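You operate a simulated robot arm through the tools that you are given. There is no shell and no other tool. Be economical: measure what you need, move in short steps, check, and stop when the job is done.

You run a simulated two-armed robot. Do the job below in one go: nothing can be reset, and whatever is moved stays where it is left.

JOB
Screw the cap of trial bottle No. 3 tight and run it along the gap jig.
Fine: Hold the bottle still while you turn the cap to its stop. Stand it in the jig lane at the scale end and push it along till it is past the guide's knob. Put it back where it stood. Leave the other bottle as it is. Set down upright: what you pick out.

The check looks at the end state, three seconds after you hand in, the way a careful person would. Anything else that was tipped, shoved, dropped, spilled or broken makes it a failure. Lids that push on must go on centred and level and be pressed home; caps that screw on are set level and turned clockwise until they are tight.

ROBOT AND FRAMES
Two 7-joint arms with two-finger parallel grippers on one trunk, on a base that drives. Base frame: it is fixed to the floor where the robot stands at the start and does not move with it; the origin is under the middle of the robot, x ahead of it, y to its left, z up; the surface under the hand at the start is at about z = 880. Lengths are in mm, angles in degrees, forces in N, time in s.
The left shoulder is at the start at [50, 165, 1255], the right one opposite. With the tool pointing down near the work surface each hand reaches from about 100 to 680 mm from the robot's upright axis, wherever it stands, measured 20 degrees to its own side. Places, roughly: front guide [700, -300, 900]; lock knob [700, 0, 900]; navy cap [500, -100, 1100]; orange cap [500, -400, 1100]. Payload 3.91 kg a hand.
The TCP of each hand is the grasp point between the finger pads, 30 mm short of the fingertips. In the tool frame z runs along the fingers and y along their closing line. Largest opening 110 mm; finger width 20, thickness 10; the body of the gripper, 48 by 112 mm, starts 55 mm behind the TCP.
Orientation is that of the tool frame in the base frame, as a unit quaternion [w, x, y, z]. With the fingers straight down and closing along the base's y, the tool's x points along the base's -x, its y along +y and its z along -z.

CONTROLS
- The arms move only by the tool send_rows. It takes "left_plan", "right_plan" or both (then of equal length, played together; a hand with none holds still); each is a list of rows, each a list of 3 entries, a list of its own where there are three numbers: the closure, from 0 (fully open) to 1 (shut), then the shift along the base's x, y, z in units of 20 mm (1.0 is 20 mm), then the turn, a rotation vector about the base's x, y, z in units of 8 degrees (1.0 is 8 degrees). In form: [[hand, [x, y, z], [ax, ay, az]], ...]. A call has 1 to 20 rows; each row shifts and turns the commanded pose from where the row before left it. A call with a number of a shift or a turn outside -1 to 1 is refused whole. A row lasts 0.2 s, in which the tool goes at most 50 mm and 8.6 degrees; a call with a longer step from one row to the next is refused whole, and so is a gripper value outside its range. A pose out of reach is approached as far as the arm can. The call stops where the force on the tool passes 40 N (or 10 N more than at its start, if that is more) or the arm is blocked; 0.2 s more then pass. Each finger travels about 45 mm/s and halts on what it meets, pressing with about 23 N; the grip force reading is that of the motor and also rises with nothing between the fingers. The clock runs only during rows and for 0.2 s after the last one: add rows that do not move to give the fingers time. The reply holds the time, the measured pose of the TCP, the force on the tool along the base axes, the opening and the grip force, in the units named above and with some noise, with the torque about the TCP (base axes, N m) and any sound that the robot's microphone picked up.
- Cameras (640 x 400 px; columns grow to the right, rows downward): "scene" is now at [110.4, -46.1, 1460.3]; the picture's right is [-0.55, -0.83, 0.00], its down [-0.25, 0.17, -0.95] and it looks along [0.79, -0.53, -0.30] (base axes); focal length 214 px, centre (320, 200). "left" rides on the left gripper at [72, -17, -103] in its tool frame; the picture's right is [0.23, 0.97, 0.00], its down [-0.76, 0.18, -0.62] and it looks along [-0.61, 0.14, 0.78] (tool axes); focal length 222 px, centre (320, 200). "right" rides on the right gripper at [72, 17, -103] in its tool frame; the picture's right is [-0.23, 0.97, 0.00], its down [-0.76, -0.18, -0.62] and it looks along [-0.61, -0.14, 0.78] (tool axes); focal length 222 px, centre (320, 200). There is no depth. A picture from a camera that has moved, and an enlarged one, comes with that camera's place and axes in the base frame and with its lens. The place of the scene camera against the robot may be out by one fixed shift of up to 12 mm in any direction.
- camera(camera): a new picture of that camera. It takes no simulated time.
- move_column(by): slides the trunk up (or, below 0, down) by that many mm; the arms and the scene camera ride with it, the base frame stays. It gives what a move gives, with no picture.
- base_move(legs): drives the robot by 1 to 6 legs, each [ahead, left, turn to the left] in mm, mm and degrees, along the robot's own axes; the way and the turn of a leg run together, so that a leg with both is an arc; at most 1500 mm and 180 degrees a leg. The arms and the cameras ride along, it lands a little off, and it stops where it bumps. It gives what a move gives.
- turn_head(pan, tilt): turns the head with the scene camera to pan (to the left, within 80 degrees either way) and tilt (down, from -29 to 69), counted from straight ahead of the robot. It gives what a move gives.
- inspect(camera, box): a new picture of the part [left, top, right, bottom] of that camera's present view, enlarged. It takes no simulated time.
- hand_in(): hands the job in; it is judged then, once.

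Go step by step. Nothing tells you exact positions but the pictures and the camera data: compare them with the known pose of the tool, close in by small moves and look again before you grip or let go. The budget is 120 turns and 88 pictures, counting those below and the enlarged ones. Unless the task says otherwise, let go and move clear before handing in.

The tools are called after ">>>" as name(argument=value, ...) on one line, values as JSON. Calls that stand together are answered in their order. send_rows: Moves the arms, as the interface text tells. Its arguments: {"type":"object","properties":{"left_plan":{"type":"array"},"right_plan":{"type":"array"}},"required":[]} The other tools are called the same way: move_column (by) slides the trunk up or down; base_move (legs) drives the base; turn_head (pan, tilt) turns the head that bears the scene camera; camera (camera) takes a picture; inspect (camera, box) takes an enlarged picture of a part of a camera's view; hand_in () hands the job in.

At the start:

```text
t: 0.0
left_eef_pos: [284.2, -42.9, 1428.9]
left_tcp_rot: [0.0, 0.001, 1.0, 0.0]
left_wrist_force: [0.4, 0.1, 1.4]
left_torque: [-0.01, -0.01, 0.03]
left_finger_gap: 109.9
left_gripper_force: 0.0
right_eef_pos: [332.2, -471.1, 1387.6]
right_tcp_rot: [0.0, 0.0, 1.0, 0.0]
right_wrist_force: [0.1, -0.3, -0.8]
right_torque: [0.02, 0.03, -0.04]
right_finger_gap: 109.9
right_gripper_force: 0.0
trunk travel left (down, up): [-475.0, 28.0]
robot x, y, heading: [-1.7, 1.4, 0.1]
head pan, tilt: [-33.7, 17.5]
```

scene: 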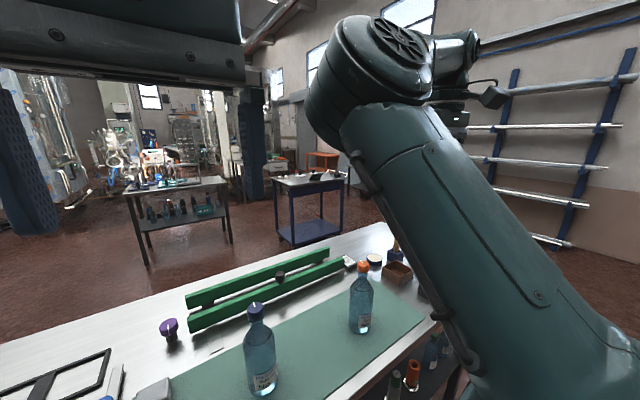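
right: 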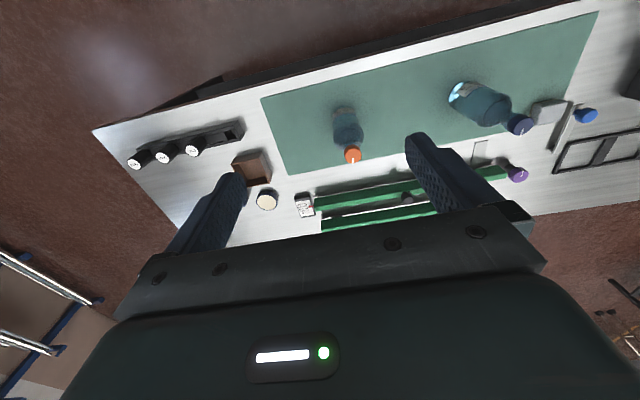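
left: 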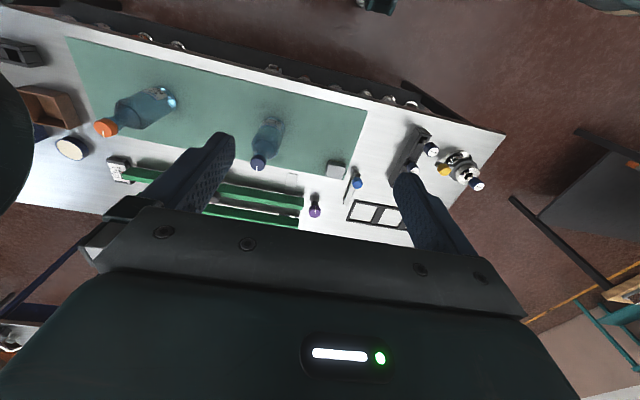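

I see two bottles, one with a navy cap and one with an orange cap, on a green mat, and a green jig with two guides behind them. I'll enlarge the labels to find No. 3.

>>> inspect(camera="scene", box=[220, 250, 400, 400])

>>> inspect(camera="left", box=[60, 60, 360, 250])

>>> inspect(camera="right", box=[280, 60, 640, 240])

```text
2.67 times, centred on (310, 325) of scene
camera zoom: at [110.4, -46.1, 1460.3], right [-0.55, -0.83, 0.0], down [-0.25, 0.17, -0.95], along [0.79, -0.53, -0.3], focal length 572 px, centre (347, -133)
```

zoom: 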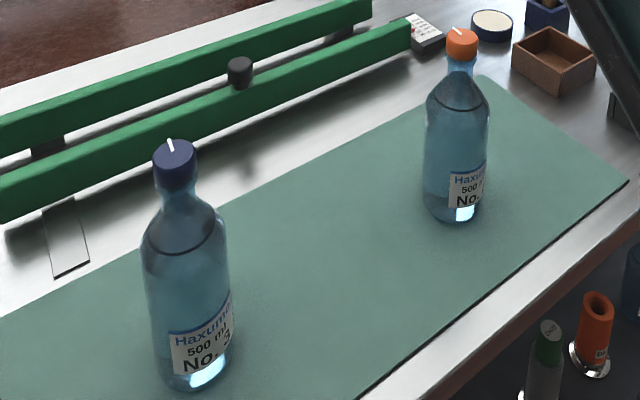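

```text
2.11 times, centred on (210, 155) of left
camera zoom: at [212.4, -60.2, 1531.7], right [-0.23, 0.97, 0.0], down [0.76, 0.18, 0.62], along [0.61, 0.14, -0.78], focal length 468 px, centre (552, 295)
```

zoom: 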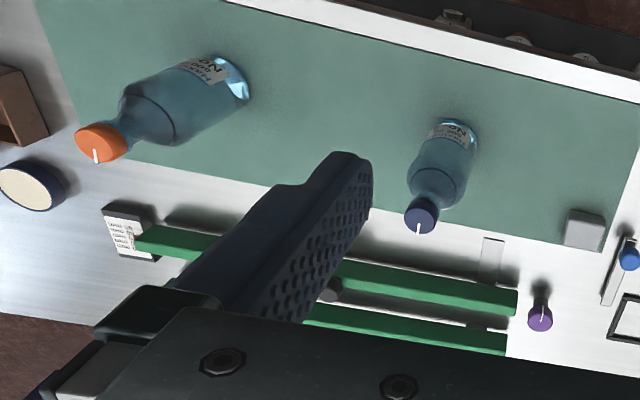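

```text
1.78 times, centred on (460, 150) of right
camera zoom: at [259.4, -454.5, 1490.4], right [0.23, 0.97, 0.0], down [0.76, -0.18, 0.62], along [0.61, -0.14, -0.78], focal length 395 px, centre (71, 289)
```

zoom: 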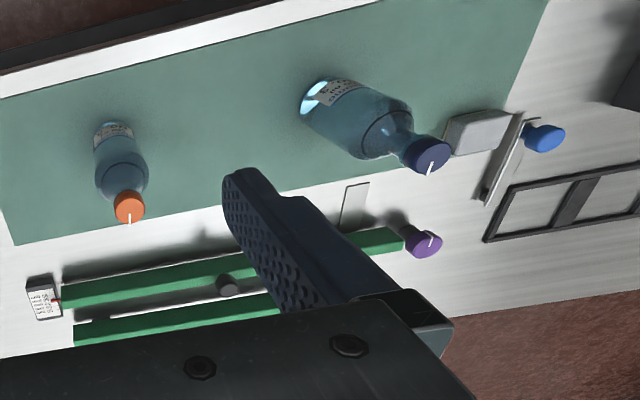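

The navy-capped bottle appears to be "No. 3". I'll zoom closer on both labels, the card at the scale end and the knobs.

>>> inspect(camera="scene", box=[245, 360, 295, 395])

>>> inspect(camera="scene", box=[335, 300, 385, 335])

>>> inspect(camera="right", box=[285, 185, 345, 225])

>>> inspect(camera="scene", box=[150, 240, 370, 360])

```text
11.43 times, centred on (270, 378) of scene
camera zoom: at [110.4, -46.1, 1460.3], right [-0.55, -0.83, 0.0], down [-0.25, 0.17, -0.95], along [0.79, -0.53, -0.3], focal length 2451 px, centre (891, -1829)
```

zoom: 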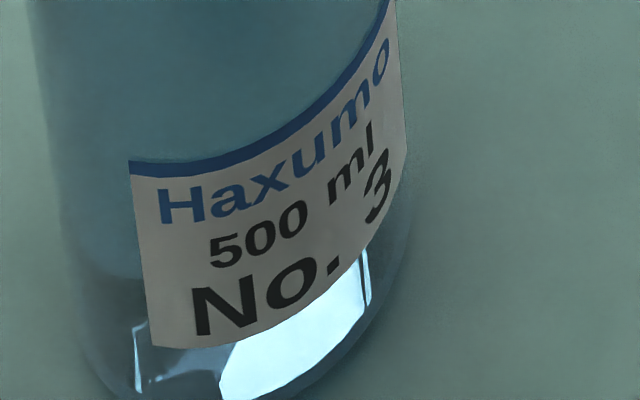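

```text
11.43 times, centred on (360, 318) of scene
camera zoom: at [110.4, -46.1, 1460.3], right [-0.55, -0.83, 0.0], down [-0.25, 0.17, -0.95], along [0.79, -0.53, -0.3], focal length 2451 px, centre (-137, -1143)
```

zoom: 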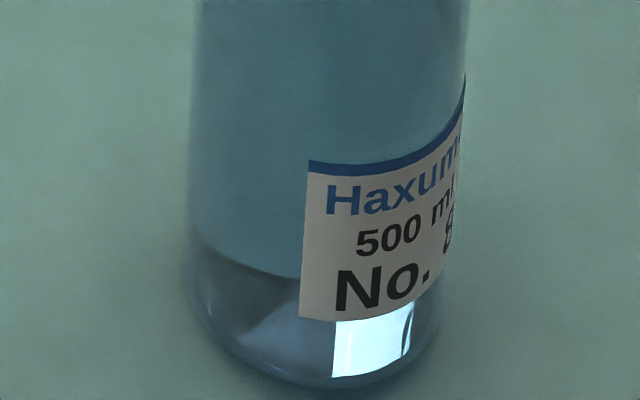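

```text
10.00 times, centred on (315, 205) of right
camera zoom: at [259.4, -454.5, 1490.4], right [0.23, 0.97, 0.0], down [0.76, -0.18, 0.62], along [0.61, -0.14, -0.78], focal length 2221 px, centre (370, 150)
```

zoom: 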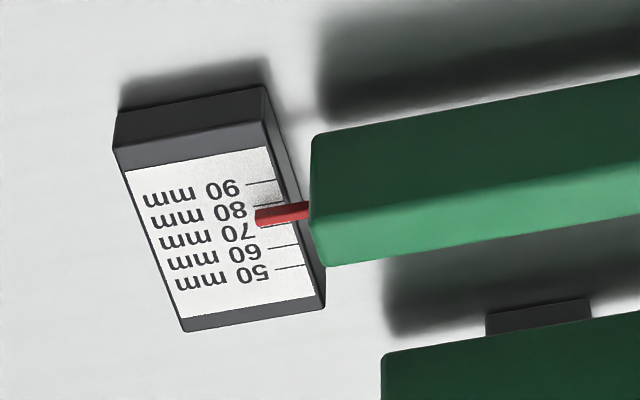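

```text
2.91 times, centred on (260, 300) of scene
camera zoom: at [110.4, -46.1, 1460.3], right [-0.55, -0.83, 0.0], down [-0.25, 0.17, -0.95], along [0.79, -0.53, -0.3], focal length 624 px, centre (494, -91)
```

zoom: 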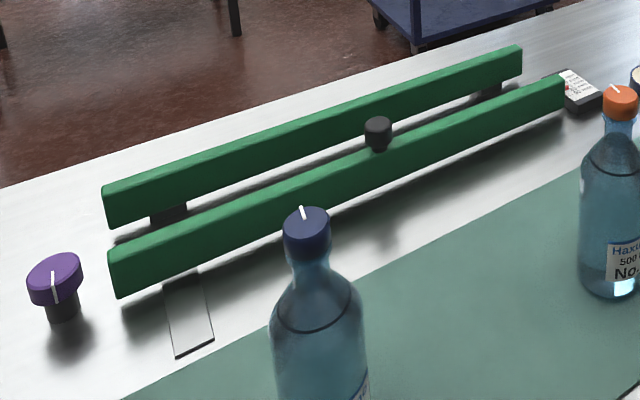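

Navy is No. 3 and orange is No. 8. The jig pointer reads about 76 mm, and the lane is near x≈750 with the scale end near y≈-560. Next I'll look down to see how much room there is between the base and the table, and check the jig from a better angle.

>>> turn_head(pan=0, tilt=60)

>>> camera(camera="scene")

>>> turn_head(pan=-20, tilt=35)

>>> camera(camera="scene")

```text
t: 1.1
left_eef_pos: [284.8, -42.6, 1429.3]
left_tcp_rot: [0.0, -0.001, 1.0, 0.0]
left_wrist_force: [0.9, -0.2, 0.9]
left_torque: [0.03, 0.03, -0.01]
left_finger_gap: 109.7
left_gripper_force: 0.1
right_eef_pos: [332.8, -471.4, 1386.6]
right_tcp_rot: [0.0, 0.0, 1.0, 0.0]
right_wrist_force: [0.5, 0.0, -0.5]
right_torque: [0.01, 0.01, -0.02]
right_finger_gap: 110.2
right_gripper_force: 0.0
trunk travel left (down, up): [-475.0, 28.0]
robot x, y, heading: [-1.0, 2.5, 0.1]
head pan, tilt: [0.0, 60.0]
```

```text
77 pictures are left
camera scene: at [99.4, 5.6, 1398.1], right [0.0, -1.0, 0.0], down [-0.87, 0.0, -0.5], along [0.5, 0.0, -0.87], focal length 214 px, centre (320, 200)
```

scene: 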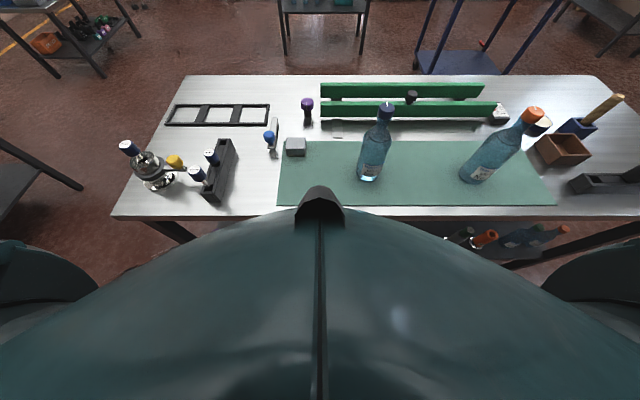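

```text
t: 2.0
left_eef_pos: [284.3, -43.1, 1428.7]
left_tcp_rot: [0.0, 0.0, 1.0, -0.001]
left_wrist_force: [0.0, 0.4, 0.5]
left_torque: [0.05, 0.03, 0.0]
left_finger_gap: 110.0
left_gripper_force: 0.0
right_eef_pos: [332.4, -470.7, 1389.0]
right_tcp_rot: [0.0, 0.0, 1.0, 0.0]
right_wrist_force: [0.8, -0.1, -0.3]
right_torque: [-0.03, 0.01, 0.01]
right_finger_gap: 110.0
right_gripper_force: 0.1
trunk travel left (down, up): [-475.0, 28.0]
robot x, y, heading: [0.7, -4.1, 0.0]
head pan, tilt: [-20.0, 35.0]
```

```text
76 pictures are left
camera scene: at [115.5, -24.4, 1432.3], right [-0.34, -0.94, 0.0], down [-0.54, 0.2, -0.82], along [0.77, -0.28, -0.57], focal length 214 px, centre (320, 200)
```

scene: 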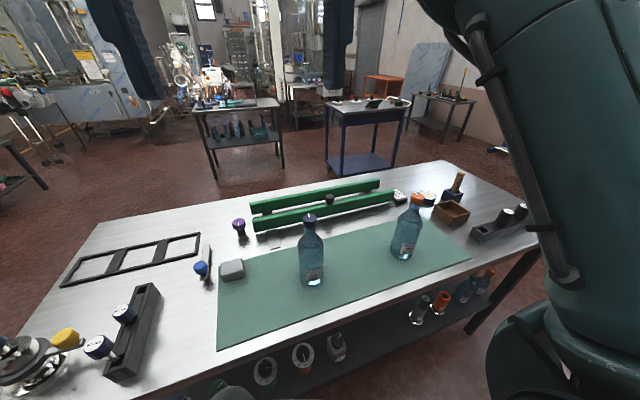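

Robot and table layout so far: the table's near edge is at x≈347 and the lane centre is at x≈750. I'll turn the right hand by +90° yaw, which is a useful start for cap turning and lets its camera see how close the base is to the table.

>>> send_rows(right_plan=[[0, [0, 0, 0], [0, 0, 0.9375]], [0, [0, 0, 0], [0, 0, 0.9375]], [0, [0, 0, 0], [0, 0, 0.9375]], [0, [0, 0, 0], [0, 0, 0.9375]], [0, [0, 0, 0], [0, 0, 0.9375]], [0, [0, 0, 0], [0, 0, 0.9375]], [0, [0, 0, 0], [0, 0, 0.9375]], [0, [0, 0, 0], [0, 0, 0.9375]], [0, [0, 0, 0], [0, 0, 0.9375]], [0, [0, 0, 0], [0, 0, 0.9375]], [0, [0, 0, 0], [0, 0, 0.9375]], [0, [0, 0, 0], [0, 0, 0.9375]]])

>>> camera(camera="right")

```text
t: 4.6
left_eef_pos: [286.0, -43.3, 1430.2]
left_tcp_rot: [-0.001, 0.0, 1.0, 0.0]
left_wrist_force: [0.1, 0.4, 0.7]
left_torque: [0.0, 0.0, 0.01]
left_finger_gap: 110.2
left_gripper_force: 0.1
right_eef_pos: [331.9, -471.0, 1387.7]
right_tcp_rot: [0.0, 0.708, -0.706, 0.0]
right_wrist_force: [0.5, 0.6, -0.6]
right_torque: [-0.03, 0.02, 0.01]
right_finger_gap: 110.3
right_gripper_force: 0.1
trunk travel left (down, up): [-475.0, 28.0]
robot x, y, heading: [3.2, -3.8, 0.1]
head pan, tilt: [-20.0, 35.0]
```

```text
75 pictures are left
camera right: at [314.8, -544.1, 1490.4], right [-0.97, 0.22, 0.0], down [0.18, 0.76, 0.62], along [0.14, 0.61, -0.78], focal length 222 px, centre (320, 200)
```

right: 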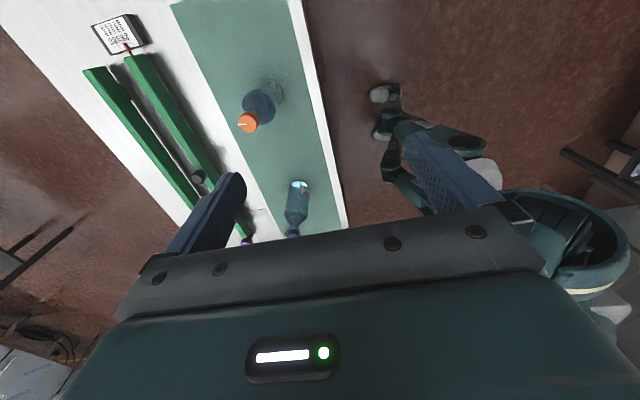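

The base's front wheels sit well short of the table, so there is room to drive ahead later. First I'll bring the left hand into a tilted pose, about 30° below horizontal and 35° to the right, to hold the navy bottle's body.

>>> send_rows(left_plan=[[0, [0, 0, -0.8], [0, -0.9375, 0]], [0, [0, 0, -0.8], [0, -0.9375, 0]], [0, [0, 0, -0.8], [0, -0.9375, 0]], [0, [0, 0, -0.8], [0, -0.9375, 0]], [0, [0, 0, -0.8], [0, -0.9375, 0]], [0, [0, 0, -0.8], [0, -0.9375, 0]], [0, [0, 0, -0.8], [0, -0.9375, 0]], [0, [0, 0, -0.8], [0, -0.9375, 0]], [0, [0, 0, -0.8], [0, 0, -0.875]], [0, [0, 0, -0.8], [0, 0, -0.875]], [0, [0, 0, -0.8], [0, 0, -0.875]], [0, [0, 0, -0.8], [0, 0, -0.875]], [0, [0, 0, -0.8], [0, 0, -0.875]]])

>>> camera(camera="left")

>>> camera(camera="scene")

```text
t: 5.9
left_eef_pos: [328.7, -44.3, 1381.5]
left_tcp_rot: [0.305, -0.107, 0.945, -0.044]
left_wrist_force: [0.7, -0.1, 0.6]
left_torque: [0.0, 0.0, -0.01]
left_finger_gap: 109.9
left_gripper_force: 0.0
right_eef_pos: [331.8, -470.9, 1387.9]
right_tcp_rot: [0.0, -0.707, 0.707, 0.0]
right_wrist_force: [0.0, -0.6, 0.3]
right_torque: [0.0, 0.01, -0.01]
right_finger_gap: 110.0
right_gripper_force: 0.0
trunk travel left (down, up): [-475.0, 28.0]
robot x, y, heading: [-1.5, 0.1, 0.1]
head pan, tilt: [-20.0, 35.0]
stopped in row 6 (left hand): the arm was blocked; the commanded pose is now the measured one
```

```text
74 pictures are left
camera left: at [213.5, -75.6, 1424.5], right [-0.35, 0.89, -0.27], down [0.21, 0.36, 0.91], along [0.91, 0.26, -0.31], focal length 222 px, centre (320, 200)
```

left: 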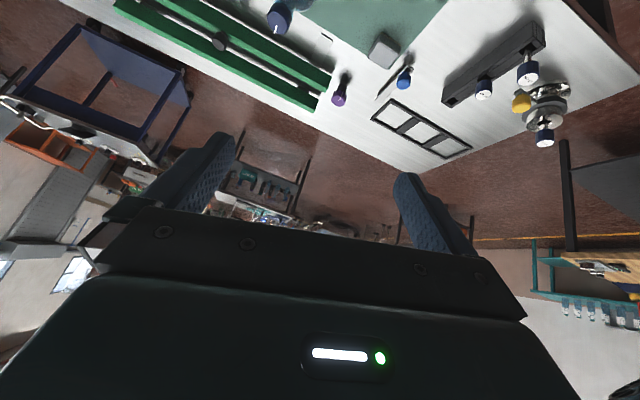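

```text
73 pictures are left
camera scene: at [112.7, -20.9, 1423.2], right [-0.32, -0.95, 0.0], down [-0.62, 0.21, -0.75], along [0.71, -0.24, -0.66], focal length 214 px, centre (320, 200)
```

scene: 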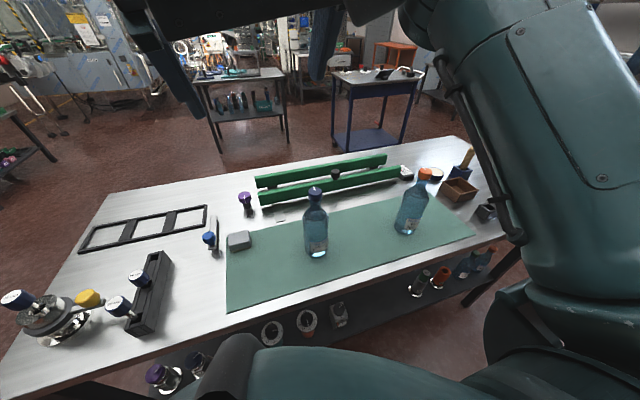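

The left arm was blocked, probably by the head or the robot's own body. I'll move it forward and down before turning it further.

>>> send_rows(left_plan=[[0, [1, 0.5, 0], [0, 0, 0]], [0, [1, 0.5, -0.5], [0, 0, 0]], [0, [1, 0.5, -1], [0, 0, 0]], [0, [1, 0.5, -1], [0, 0, 0]], [0, [0.5, 0.5, -1], [0, 0, 0]], [0, [0, 0.5, -1], [0, 0, 0]], [0, [0, 0, -1], [0, 0, 0]], [0, [0, 0, -1], [0, 0, 0]], [0, [0, 0, -1], [0, 0, 0]]])

>>> camera(camera="scene")

```text
t: 7.9
left_eef_pos: [416.4, 14.3, 1227.6]
left_tcp_rot: [0.309, -0.103, 0.945, -0.04]
left_wrist_force: [-0.8, 0.0, -0.7]
left_torque: [-0.01, 0.03, 0.0]
left_finger_gap: 110.0
left_gripper_force: 0.1
right_eef_pos: [331.5, -471.3, 1387.8]
right_tcp_rot: [0.0, -0.707, 0.707, 0.0]
right_wrist_force: [-0.2, -0.1, -0.5]
right_torque: [0.01, -0.04, 0.01]
right_finger_gap: 110.1
right_gripper_force: 0.1
trunk travel left (down, up): [-475.0, 28.0]
robot x, y, heading: [0.5, -2.2, -0.2]
head pan, tilt: [-20.0, 35.0]
```

```text
72 pictures are left
camera scene: at [115.7, -24.4, 1432.4], right [-0.34, -0.94, 0.0], down [-0.54, 0.2, -0.82], along [0.77, -0.28, -0.57], focal length 214 px, centre (320, 200)
```

scene: 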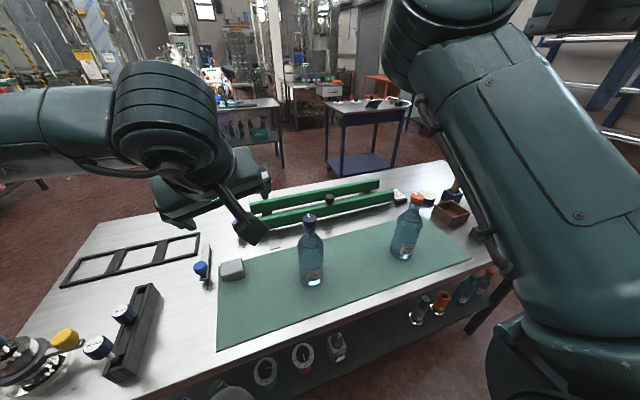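

Freed, and the head is back to normal. Now I'll turn to the grasp orientation while descending to a standoff left-front of the bottle.

>>> send_rows(left_plan=[[0, [-0.33, -0.2, -0.76], [0.043, -0.471, -0.757]], [0, [-0.33, -0.2, -0.76], [0.043, -0.471, -0.757]], [0, [-0.33, -0.2, -0.76], [0.043, -0.471, -0.757]], [0, [-0.33, -0.2, -0.76], [0.043, -0.471, -0.757]], [0, [-0.33, -0.2, -0.76], [0.043, -0.471, -0.757]], [0, [-0.33, -0.2, -0.76], [0.043, -0.471, -0.757]], [0, [-0.33, -0.2, -0.76], [0.043, -0.471, -0.757]]])

>>> camera(camera="left")

>>> camera(camera="scene")

```text
t: 9.5
left_eef_pos: [368.8, -12.9, 1120.5]
left_tcp_rot: [0.477, 0.262, 0.825, -0.152]
left_wrist_force: [0.1, 0.0, 0.4]
left_torque: [0.0, -0.02, -0.01]
left_finger_gap: 110.2
left_gripper_force: 0.1
right_eef_pos: [332.5, -470.6, 1389.2]
right_tcp_rot: [-0.001, -0.707, 0.707, 0.0]
right_wrist_force: [1.0, 0.0, -1.4]
right_torque: [-0.02, -0.02, 0.01]
right_finger_gap: 109.9
right_gripper_force: 0.0
trunk travel left (down, up): [-475.0, 28.0]
robot x, y, heading: [0.9, -2.5, -0.0]
head pan, tilt: [-20.0, 35.0]
```

```text
71 pictures are left
camera left: at [256.9, 45.3, 1108.4], right [0.47, 0.86, -0.2], down [-0.03, 0.24, 0.97], along [0.88, -0.45, 0.14], focal length 222 px, centre (320, 200)
```

left: 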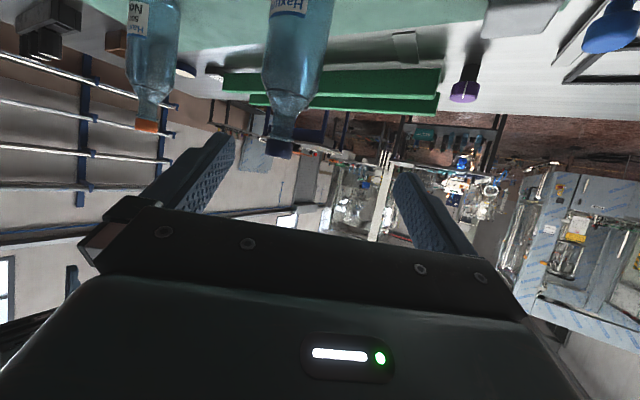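

```text
70 pictures are left
camera scene: at [115.5, -24.0, 1432.4], right [-0.34, -0.94, 0.0], down [-0.54, 0.2, -0.82], along [0.77, -0.28, -0.57], focal length 214 px, centre (320, 200)
```

scene: 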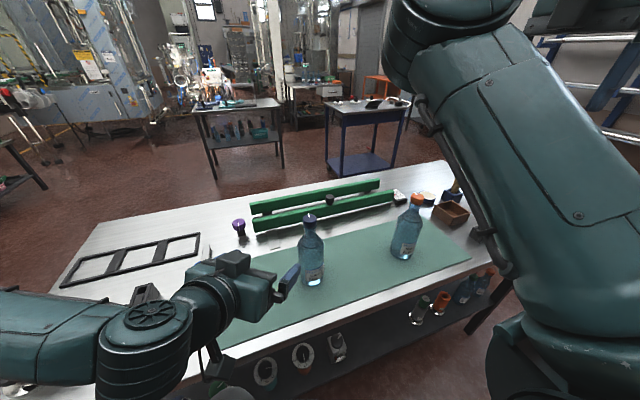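

By triangulation the navy bottle's axis is at about (472, -132), its cap spans z 1083–1106 and its diameter is around 77. I'll move to the standoff on the grasp line.

>>> send_rows(left_plan=[[0, [0.14, -0.49, -0.85], [0, 0, 0]], [0, [0.14, -0.49, -0.85], [0, 0, 0]], [0, [0.14, -0.49, -0.85], [0, 0, 0]], [0, [0.14, -0.49, -0.85], [0, 0, 0]], [0, [0.14, -0.49, -0.85], [0, 0, 0]], [0, [0.14, -0.49, -0.85], [0, 0, 0]]])

>>> camera(camera="left")

>>> inspect(camera="scene", box=[200, 200, 400, 325])

```text
t: 10.9
left_eef_pos: [374.7, -32.9, 1086.6]
left_tcp_rot: [0.475, 0.261, 0.827, -0.15]
left_wrist_force: [1.1, 0.2, -0.5]
left_torque: [-0.01, 0.04, 0.01]
left_finger_gap: 109.9
left_gripper_force: 0.0
left hand out of reach, approached as far as the arm can: row 3, 4, 5, 6
right_eef_pos: [332.2, -471.2, 1387.5]
right_tcp_rot: [0.001, -0.707, 0.707, -0.001]
right_wrist_force: [-0.2, -0.4, 0.1]
right_torque: [0.02, -0.01, 0.01]
right_finger_gap: 110.0
right_gripper_force: 0.0
trunk travel left (down, up): [-475.0, 28.0]
robot x, y, heading: [-1.4, -3.0, 0.1]
head pan, tilt: [-20.0, 35.0]
```

```text
69 pictures are left
camera left: at [262.7, 25.7, 1075.4], right [0.47, 0.86, -0.2], down [-0.03, 0.24, 0.97], along [0.88, -0.45, 0.13], focal length 222 px, centre (320, 200)
```

left: 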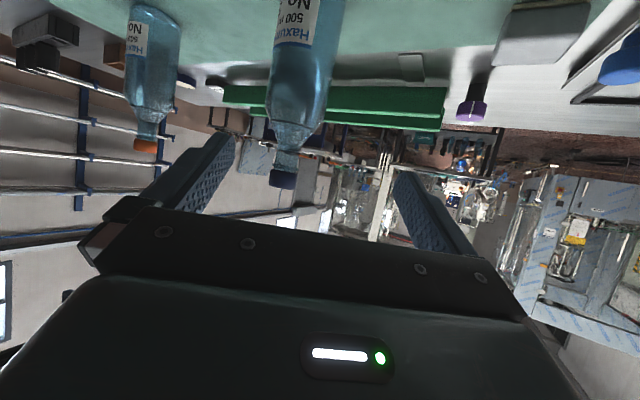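

```text
3.20 times, centred on (300, 262) of scene
camera zoom: at [115.5, -24.5, 1432.4], right [-0.34, -0.94, 0.0], down [-0.54, 0.2, -0.82], along [0.77, -0.28, -0.57], focal length 686 px, centre (384, 0)
```

zoom: 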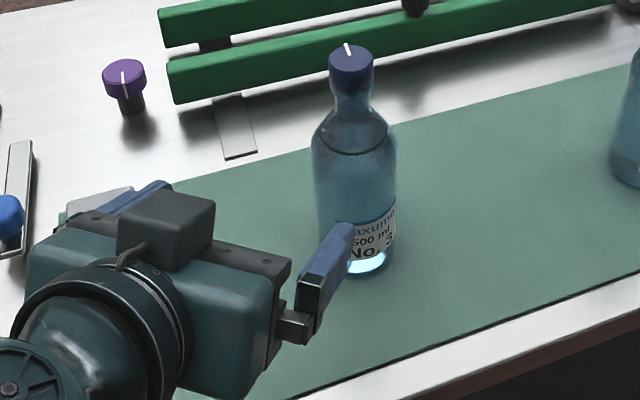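

The arm cannot reach lower from this trunk height. I'll raise the hand, lower the trunk by 150, and look again.

>>> send_rows(left_plan=[[0, [-0.14, 0.49, 0.9], [0, 0, 0]], [0, [-0.14, 0.49, 0.9], [0, 0, 0]], [0, [-0.14, 0.49, 0.9], [0, 0, 0]], [0, [-0.14, 0.49, 0.9], [0, 0, 0]], [0, [-0.14, 0.49, 0.9], [0, 0, 0]], [0, [-0.14, 0.49, 0.9], [0, 0, 0]], [0, [0, 0, 1], [0, 0, 0]], [0, [0, 0, 1], [0, 0, 0]], [0, [0, 0, 0], [0, 0, 0]]])

>>> move_column(by=-150)

>>> camera(camera="scene")

```text
t: 12.9
left_eef_pos: [373.5, 16.4, 1238.9]
left_tcp_rot: [0.477, 0.261, 0.826, -0.151]
left_wrist_force: [0.4, -0.4, 0.3]
left_torque: [0.0, 0.0, 0.04]
left_finger_gap: 110.1
left_gripper_force: 0.1
left hand out of reach, approached as far as the arm can: row 4, 5, 6
right_eef_pos: [331.9, -471.0, 1387.6]
right_tcp_rot: [-0.001, 0.707, -0.707, 0.0]
right_wrist_force: [-0.7, 0.0, -0.8]
right_torque: [0.02, -0.02, -0.03]
right_finger_gap: 110.0
right_gripper_force: 0.1
trunk travel left (down, up): [-475.0, 28.0]
robot x, y, heading: [-0.4, 2.0, 0.1]
head pan, tilt: [-20.0, 35.0]
```

```text
t: 14.7
left_eef_pos: [374.4, 17.2, 1087.5]
left_tcp_rot: [0.477, 0.261, 0.825, -0.151]
left_wrist_force: [0.4, 0.3, 0.1]
left_torque: [0.02, 0.02, 0.02]
left_finger_gap: 110.0
left_gripper_force: 0.0
right_eef_pos: [331.8, -471.5, 1238.0]
right_tcp_rot: [0.0, -0.707, 0.707, 0.0]
right_wrist_force: [-1.3, -0.3, -1.1]
right_torque: [-0.03, -0.04, -0.01]
right_finger_gap: 110.1
right_gripper_force: 0.1
trunk travel left (down, up): [-325.0, 178.0]
robot x, y, heading: [1.3, -1.6, -0.2]
head pan, tilt: [-20.0, 35.0]
```

```text
67 pictures are left
camera scene: at [115.4, -24.4, 1282.4], right [-0.34, -0.94, 0.0], down [-0.54, 0.2, -0.82], along [0.77, -0.28, -0.57], focal length 214 px, centre (320, 200)
```

scene: 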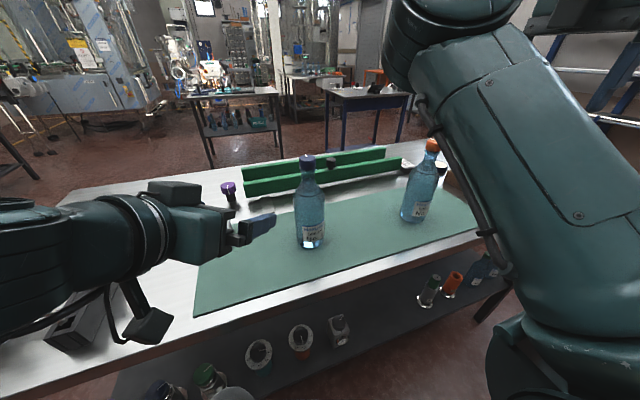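

There is clearance now. I'll go to the standoff.

>>> send_rows(left_plan=[[0, [0.12, -0.89, -0.65], [0, 0, 0]], [0, [0.12, -0.89, -0.65], [0, 0, 0]], [0, [0.12, -0.89, -0.65], [0, 0, 0]], [0, [0.12, -0.89, -0.65], [0, 0, 0]], [0, [0.12, -0.89, -0.65], [0, 0, 0]], [0, [0, 0, 0], [0, 0, 0]]])

>>> camera(camera="left")

>>> camera(camera="scene")

```text
t: 16.1
left_eef_pos: [386.6, -72.1, 1021.4]
left_tcp_rot: [0.477, 0.262, 0.825, -0.152]
left_wrist_force: [-0.3, -0.5, 0.8]
left_torque: [0.03, -0.01, 0.0]
left_finger_gap: 109.8
left_gripper_force: 0.0
right_eef_pos: [331.2, -471.6, 1238.5]
right_tcp_rot: [0.0, 0.707, -0.707, -0.001]
right_wrist_force: [0.0, -0.4, -0.7]
right_torque: [-0.02, 0.03, -0.01]
right_finger_gap: 110.2
right_gripper_force: 0.1
trunk travel left (down, up): [-325.0, 178.0]
robot x, y, heading: [0.6, 1.4, -0.2]
head pan, tilt: [-20.0, 35.0]
```

```text
66 pictures are left
camera left: at [273.8, -14.1, 1010.2], right [0.47, 0.86, -0.2], down [-0.03, 0.24, 0.97], along [0.88, -0.45, 0.14], focal length 222 px, centre (320, 200)
```

left: 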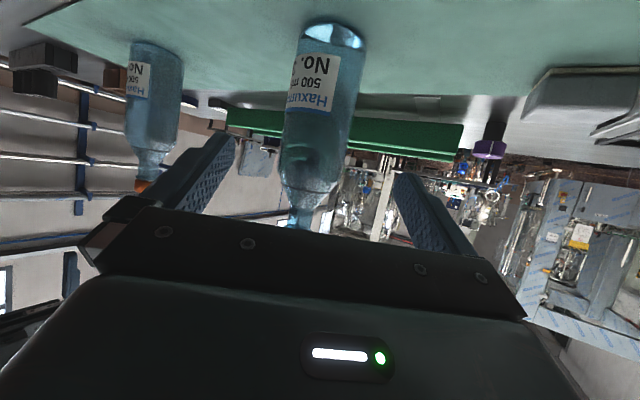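

```text
65 pictures are left
camera scene: at [115.4, -24.3, 1282.4], right [-0.34, -0.94, 0.0], down [-0.54, 0.2, -0.82], along [0.77, -0.28, -0.57], focal length 214 px, centre (320, 200)
```

scene: 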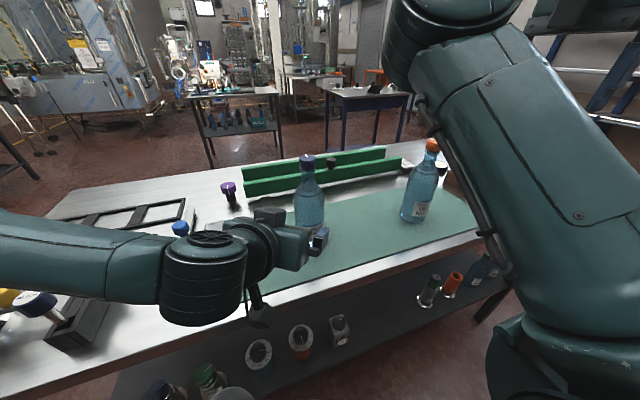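

The bottle lies between the fingers with a slight lateral offset. I'll advance to put the TCP on its axis, then look before closing.

>>> send_rows(left_plan=[[0, [0.7, -0.54, -0.51], [0, 0, 0]], [0, [0.7, -0.54, -0.51], [0, 0, 0]], [0, [0.7, -0.54, -0.51], [0, 0, 0]], [0, [0.7, -0.54, -0.51], [0, 0, 0]], [0, [0.7, -0.54, -0.51], [0, 0, 0]], [0, [0.7, -0.54, -0.51], [0, 0, 0]], [0, [0, 0, 0], [0, 0, 0]]])

>>> camera(camera="left")

>>> inspect(camera="scene", box=[220, 140, 400, 260])

```text
t: 17.7
left_eef_pos: [470.4, -134.9, 961.5]
left_tcp_rot: [0.478, 0.262, 0.825, -0.151]
left_wrist_force: [0.2, 0.7, 0.2]
left_torque: [-0.02, 0.0, 0.0]
left_finger_gap: 110.0
left_gripper_force: 0.1
right_eef_pos: [331.8, -471.7, 1238.2]
right_tcp_rot: [-0.001, 0.707, -0.707, 0.0]
right_wrist_force: [0.3, 0.0, 0.1]
right_torque: [0.03, 0.01, -0.01]
right_finger_gap: 110.1
right_gripper_force: 0.0
trunk travel left (down, up): [-325.0, 178.0]
robot x, y, heading: [-0.2, 1.6, 0.1]
head pan, tilt: [-20.0, 35.0]
```

```text
64 pictures are left
camera left: at [358.1, -77.5, 949.6], right [0.47, 0.86, -0.2], down [-0.03, 0.24, 0.97], along [0.88, -0.45, 0.14], focal length 222 px, centre (320, 200)
```

left: 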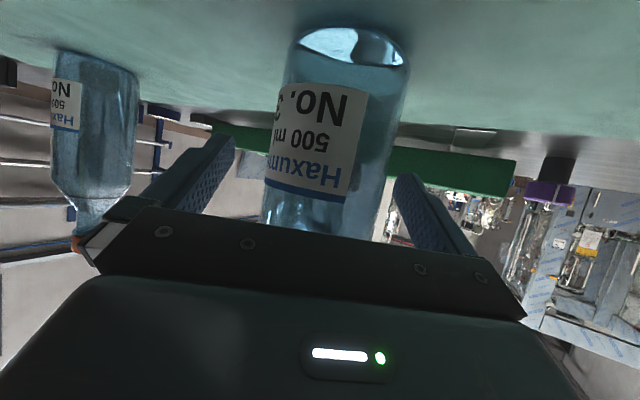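

```text
3.33 times, centred on (310, 200) of scene
camera zoom: at [115.4, -24.3, 1282.4], right [-0.34, -0.94, 0.0], down [-0.54, 0.2, -0.82], along [0.77, -0.28, -0.57], focal length 715 px, centre (353, 200)
```

zoom: 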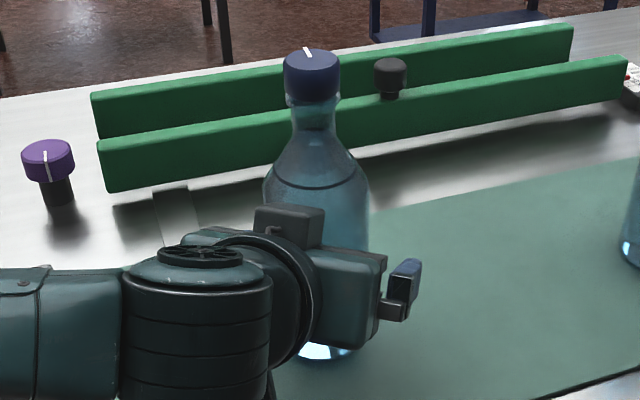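

The TCP is on the axis within a few mm, so I'm closing the left hand; the opening will give the bottle's diameter.

>>> send_rows(left_plan=[[1, [0, 0, 0], [0, 0, 0]], [1, [0, 0, 0], [0, 0, 0]], [1, [0, 0, 0], [0, 0, 0]], [1, [0, 0, 0], [0, 0, 0]], [1, [0, 0, 0], [0, 0, 0]]])

>>> camera(camera="left")

>>> inspect(camera="scene", box=[220, 140, 400, 260])

```text
t: 18.9
left_eef_pos: [470.8, -136.5, 962.2]
left_tcp_rot: [0.478, 0.261, 0.825, -0.151]
left_wrist_force: [1.6, 0.9, -0.2]
left_torque: [0.17, -0.15, 0.03]
left_finger_gap: 69.1
left_gripper_force: 23.0
right_eef_pos: [331.6, -471.3, 1238.7]
right_tcp_rot: [-0.001, -0.707, 0.707, 0.0]
right_wrist_force: [0.2, -1.1, -0.5]
right_torque: [-0.01, 0.01, 0.0]
right_finger_gap: 109.9
right_gripper_force: 0.0
trunk travel left (down, up): [-325.0, 178.0]
robot x, y, heading: [-0.4, -1.5, -0.0]
head pan, tilt: [-20.0, 35.0]
```

```text
62 pictures are left
camera left: at [358.3, -77.2, 949.9], right [0.47, 0.86, -0.2], down [-0.03, 0.24, 0.97], along [0.88, -0.45, 0.14], focal length 222 px, centre (320, 200)
```

left: 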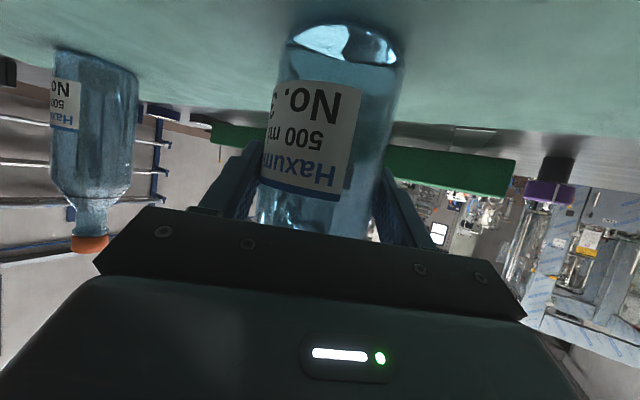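

```text
3.33 times, centred on (310, 200) of scene
camera zoom: at [115.6, -24.3, 1282.3], right [-0.34, -0.94, 0.0], down [-0.54, 0.2, -0.82], along [0.77, -0.28, -0.57], focal length 715 px, centre (353, 200)
```

zoom: 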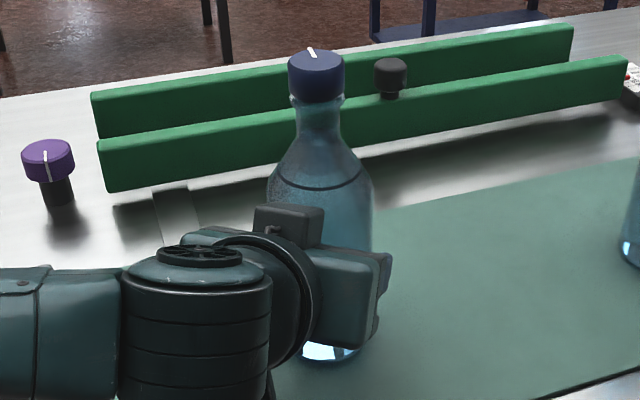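

The diameter is 69 mm, so the 76 mm lane fits it. The bottle is held at about (471, -136). I'll bring the right hand over the cap, staying high.

>>> send_rows(right_plan=[[0, [0.41, 0.97, 0], [0, 0, 0]], [0, [0.41, 0.97, 0], [0, 0, 0]], [0, [0.41, 0.97, 0], [0, 0, 0]], [0, [0.41, 0.97, 0], [0, 0, 0]], [0, [0.41, 0.97, 0], [0, 0, 0]], [0, [0.41, 0.97, 0], [0, 0, 0]], [0, [0.41, 0.97, 0], [0, 0, 0]], [0, [0.41, 0.97, 0], [0, 0, 0]], [0, [0.41, 0.97, 0], [0, 0, 0]], [0, [0.41, 0.97, 0], [0, 0, 0]], [0, [0.41, 0.97, 0], [0, 0, 0]], [0, [0.41, 0.97, 0], [0, 0, 0]], [0, [0.41, 0.97, 0], [0, 0, 0]], [0, [0.41, 0.97, 0], [0, 0, 0]], [0, [0.41, 0.97, 0], [0, 0, 0]], [0, [0.41, 0.97, 0], [0, 0, 0]], [0, [0.41, 0.97, 0], [0, 0, 0]], [0, [0, 0, 0], [0, 0, 0]]])

>>> camera(camera="right")

>>> camera(camera="scene")

```text
t: 22.7
left_eef_pos: [470.4, -136.2, 962.1]
left_tcp_rot: [0.477, 0.261, 0.825, -0.151]
left_wrist_force: [0.6, 0.2, -0.7]
left_torque: [0.12, -0.11, 0.0]
left_finger_gap: 69.3
left_gripper_force: 23.3
right_eef_pos: [480.7, -174.3, 1249.2]
right_tcp_rot: [-0.001, -0.707, 0.707, 0.0]
right_wrist_force: [-0.6, -0.1, -0.1]
right_torque: [-0.02, 0.03, -0.01]
right_finger_gap: 109.8
right_gripper_force: 0.0
right hand out of reach, approached as far as the arm can: row 6, 7, 15, 16, 17
trunk travel left (down, up): [-325.0, 178.0]
robot x, y, heading: [0.4, -1.9, -0.2]
head pan, tilt: [-20.0, 35.0]
```

```text
60 pictures are left
camera right: at [463.2, -247.5, 1352.3], right [-0.97, 0.23, 0.0], down [0.18, 0.76, 0.62], along [0.14, 0.61, -0.78], focal length 222 px, centre (320, 200)
```

right: 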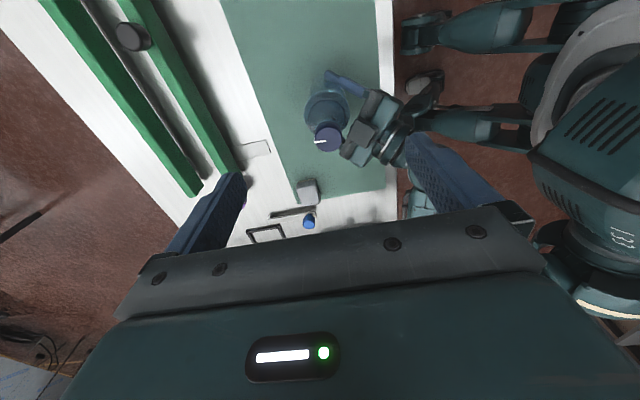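

```text
59 pictures are left
camera scene: at [115.5, -24.4, 1282.4], right [-0.34, -0.94, 0.0], down [-0.54, 0.2, -0.82], along [0.77, -0.28, -0.57], focal length 214 px, centre (320, 200)
```

scene: 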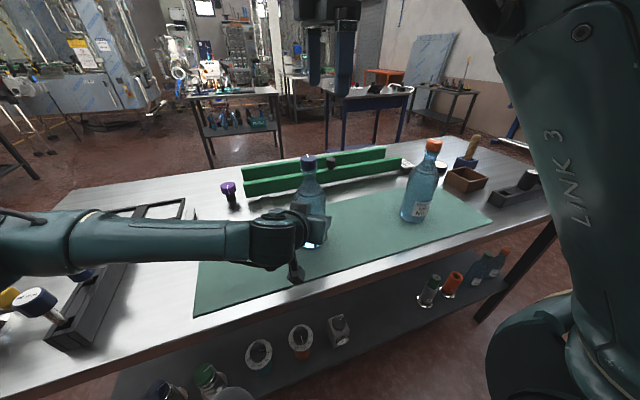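

The cap appears at about (477, -143) with its top near 1110. I'll descend partly with the right hand centred over it and check.

>>> send_rows(right_plan=[[0, [0, 0, -0.9], [0, 0, 0]], [0, [-0.05, 0.4, -0.9], [0, 0, 0]], [0, [-0.05, 0.4, -0.9], [0, 0, 0]], [0, [-0.05, 0.4, -0.8], [0, 0, 0]], [0, [-0.05, 0.4, 0], [0, 0, 0]], [0, [0, 0, 0], [0, 0, 0]]])

>>> camera(camera="right")

>>> inspect(camera="scene", box=[220, 80, 400, 260])

```text
t: 24.1
left_eef_pos: [471.1, -135.3, 961.7]
left_tcp_rot: [0.477, 0.261, 0.825, -0.151]
left_wrist_force: [0.0, 1.0, 0.6]
left_torque: [0.16, -0.1, 0.06]
left_finger_gap: 69.2
left_gripper_force: 22.6
right_eef_pos: [513.7, -172.4, 1203.6]
right_tcp_rot: [0.0, -0.707, 0.708, 0.001]
right_wrist_force: [-0.1, -0.2, -0.3]
right_torque: [0.0, 0.03, -0.01]
right_finger_gap: 110.0
right_gripper_force: 0.1
right hand out of reach, approached as far as the arm can: row 1, 2, 3, 4, 5
trunk travel left (down, up): [-325.0, 178.0]
robot x, y, heading: [0.7, -0.6, -0.0]
head pan, tilt: [-20.0, 35.0]
```

```text
58 pictures are left
camera right: at [497.1, -245.6, 1305.8], right [-0.97, 0.23, 0.0], down [0.18, 0.76, 0.62], along [0.14, 0.61, -0.78], focal length 222 px, centre (320, 200)
```

right: 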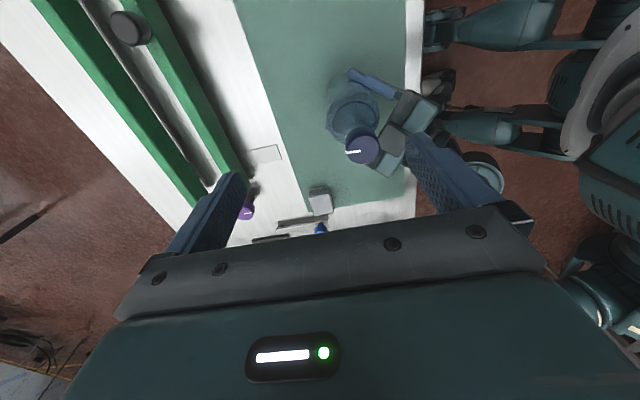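

```text
2.22 times, centred on (310, 170) of scene
camera zoom: at [115.4, -24.3, 1282.4], right [-0.34, -0.94, 0.0], down [-0.54, 0.2, -0.82], along [0.77, -0.28, -0.57], focal length 477 px, centre (342, 267)
```

zoom: 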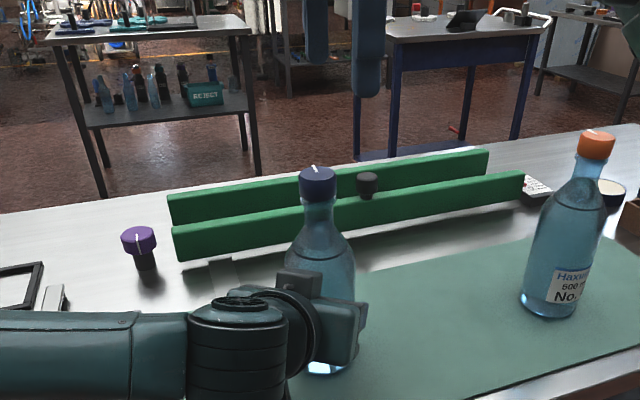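

The right arm seems limited at this yaw, being pushed out to x≈514. I'll unwind the yaw by 45° while moving over the cap.

>>> send_rows(right_plan=[[0, [0, 0, 0], [0, 0, -0.9375]], [0, [-0.3, 0.25, -0.1], [0, 0, -0.9375]], [0, [-0.3, 0.25, -0.1], [0, 0, -0.9375]], [0, [-0.3, 0.25, -0.1], [0, 0, -0.9375]], [0, [-0.3, 0.25, -0.1], [0, 0, -0.9375]], [0, [-0.3, 0.25, -0.1], [0, 0, -0.9375]], [0, [-0.3, 0.25, -0.1], [0, 0, 0]], [0, [0, 0, 0], [0, 0, 0]]])

>>> camera(camera="right")

```text
t: 25.9
left_eef_pos: [470.6, -135.6, 961.5]
left_tcp_rot: [0.477, 0.262, 0.825, -0.152]
left_wrist_force: [-0.4, 0.7, -0.2]
left_torque: [0.17, -0.11, 0.04]
left_finger_gap: 69.4
left_gripper_force: 23.1
right_eef_pos: [511.3, -168.8, 1212.9]
right_tcp_rot: [0.0, -0.382, 0.924, 0.0]
right_wrist_force: [0.5, 0.0, -0.4]
right_torque: [-0.03, -0.01, 0.01]
right_finger_gap: 109.9
right_gripper_force: 0.0
right hand out of reach, approached as far as the arm can: row 2, 3, 4, 5, 6, 7
trunk travel left (down, up): [-325.0, 178.0]
robot x, y, heading: [-0.7, -4.6, 0.0]
head pan, tilt: [-20.0, 35.0]
```

```text
56 pictures are left
camera right: at [448.9, -207.5, 1314.7], right [-0.53, 0.85, 0.0], down [0.66, 0.41, 0.62], along [0.53, 0.33, -0.78], focal length 222 px, centre (320, 200)
```

right: 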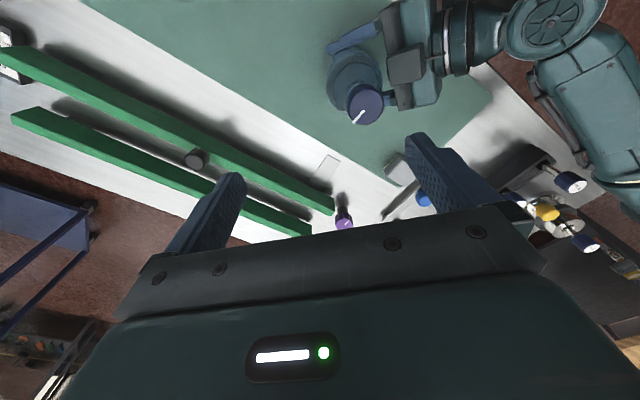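

The right arm cannot come in this close with the trunk so low, while the left needed it low only because its grip was so flat. I'll release the left hand, back it off along its approach line, lift the trunk again and use a steeper left grip.

>>> send_rows(left_plan=[[0, [0, 0, 0], [0, 0, 0]], [0, [0, 0, 0], [0, 0, 0]], [0, [0, 0, 0], [0, 0, 0]], [0, [-0.7, 0.49, 0.49], [0, 0, 0]], [0, [-0.7, 0.49, 0.49], [0, 0, 0]], [0, [-0.7, 0.49, 0.49], [0, 0, 0]], [0, [-0.7, 0.49, 0.49], [0, 0, 0]], [0, [-0.7, 0.49, 0.49], [0, 0, 0]], [0, [-0.7, 0.49, 0.49], [0, 0, 0]], [0, [-0.7, 0.49, 0.49], [0, 0, 0]], [0, [0, 0, 0], [0, 0, 0]]])

>>> move_column(by=150)

>>> send_rows(right_plan=[[0, [-0.2, 0, -0.9], [0, 0, 0]], [0, [-0.2, 0, -0.9], [0, 0, 0]], [0, [-0.2, 0, -0.9], [0, 0, 0]], [0, [-0.2, 0, -0.9], [0, 0, 0]], [0, [-0.2, 0.3, -0.9], [0, 0, 0]], [0, [-0.2, 0.3, -0.9], [0, 0, 0]], [0, [-0.2, 0.3, -0.9], [0, 0, 0]], [0, [-0.2, 0.3, -0.9], [0, 0, 0]], [0, [0, 0, -0.9], [0, 0, 0]], [0, [0, 0, 0], [0, 0, 0]]])

>>> camera(camera="right")

>>> camera(camera="scene")

```text
t: 28.3
left_eef_pos: [371.9, -67.1, 1030.3]
left_tcp_rot: [0.477, 0.261, 0.826, -0.151]
left_wrist_force: [0.3, 0.4, 0.6]
left_torque: [0.0, -0.01, -0.01]
left_finger_gap: 110.0
left_gripper_force: 0.2
right_eef_pos: [510.7, -168.5, 1212.1]
right_tcp_rot: [0.0, -0.383, 0.924, 0.0]
right_wrist_force: [0.6, 0.2, 0.6]
right_torque: [0.02, 0.01, 0.01]
right_finger_gap: 110.0
right_gripper_force: 0.0
trunk travel left (down, up): [-325.0, 178.0]
robot x, y, heading: [2.2, 0.4, 0.0]
head pan, tilt: [-20.0, 35.0]
```

```text
t: 30.0
left_eef_pos: [371.1, -68.8, 1180.4]
left_tcp_rot: [0.478, 0.261, 0.825, -0.151]
left_wrist_force: [-0.2, -0.1, 0.1]
left_torque: [0.0, -0.01, -0.03]
left_finger_gap: 110.0
left_gripper_force: 0.0
right_eef_pos: [512.8, -168.6, 1361.7]
right_tcp_rot: [0.0, -0.382, 0.924, 0.0]
right_wrist_force: [0.4, -1.3, -0.4]
right_torque: [0.01, 0.0, -0.01]
right_finger_gap: 110.0
right_gripper_force: 0.2
trunk travel left (down, up): [-475.0, 28.0]
robot x, y, heading: [0.6, -1.4, 0.2]
head pan, tilt: [-20.0, 35.0]
```

```text
t: 32.2
left_eef_pos: [371.8, -68.0, 1181.9]
left_tcp_rot: [0.477, 0.262, 0.825, -0.152]
left_wrist_force: [0.2, -0.1, -0.2]
left_torque: [0.0, -0.01, 0.02]
left_finger_gap: 109.9
left_gripper_force: 0.0
right_eef_pos: [548.8, -205.6, 1232.7]
right_tcp_rot: [0.004, -0.378, 0.926, 0.007]
right_wrist_force: [0.4, 0.1, 0.8]
right_torque: [0.03, -0.02, -0.01]
right_finger_gap: 110.0
right_gripper_force: 0.1
right hand out of reach, approached as far as the arm can: row 1, 2, 3, 4, 5, 6, 7, 8, 9
trunk travel left (down, up): [-475.0, 28.0]
robot x, y, heading: [0.6, 0.8, 0.3]
head pan, tilt: [-20.0, 35.0]
```

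```text
55 pictures are left
camera right: at [484.4, -246.1, 1336.2], right [-0.52, 0.85, 0.01], down [0.67, 0.4, 0.63], along [0.53, 0.34, -0.78], focal length 222 px, centre (320, 200)
```

right: 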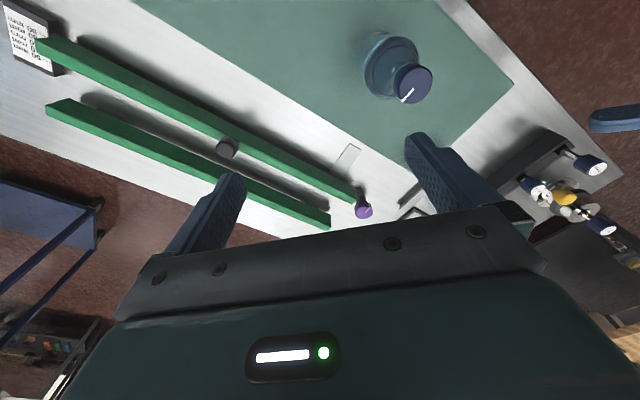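

```text
54 pictures are left
camera scene: at [115.3, -24.3, 1432.4], right [-0.34, -0.94, 0.0], down [-0.54, 0.2, -0.82], along [0.77, -0.28, -0.57], focal length 214 px, centre (320, 200)
```

scene: 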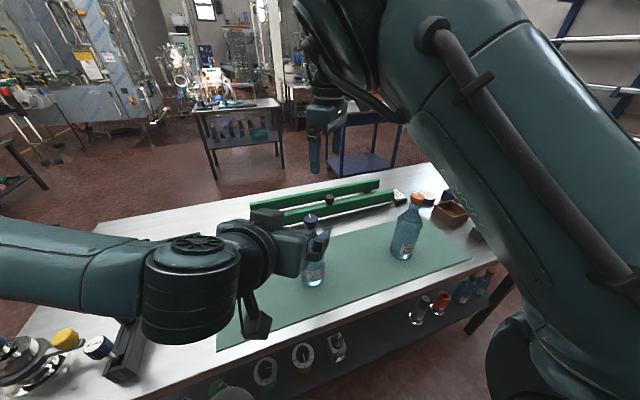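

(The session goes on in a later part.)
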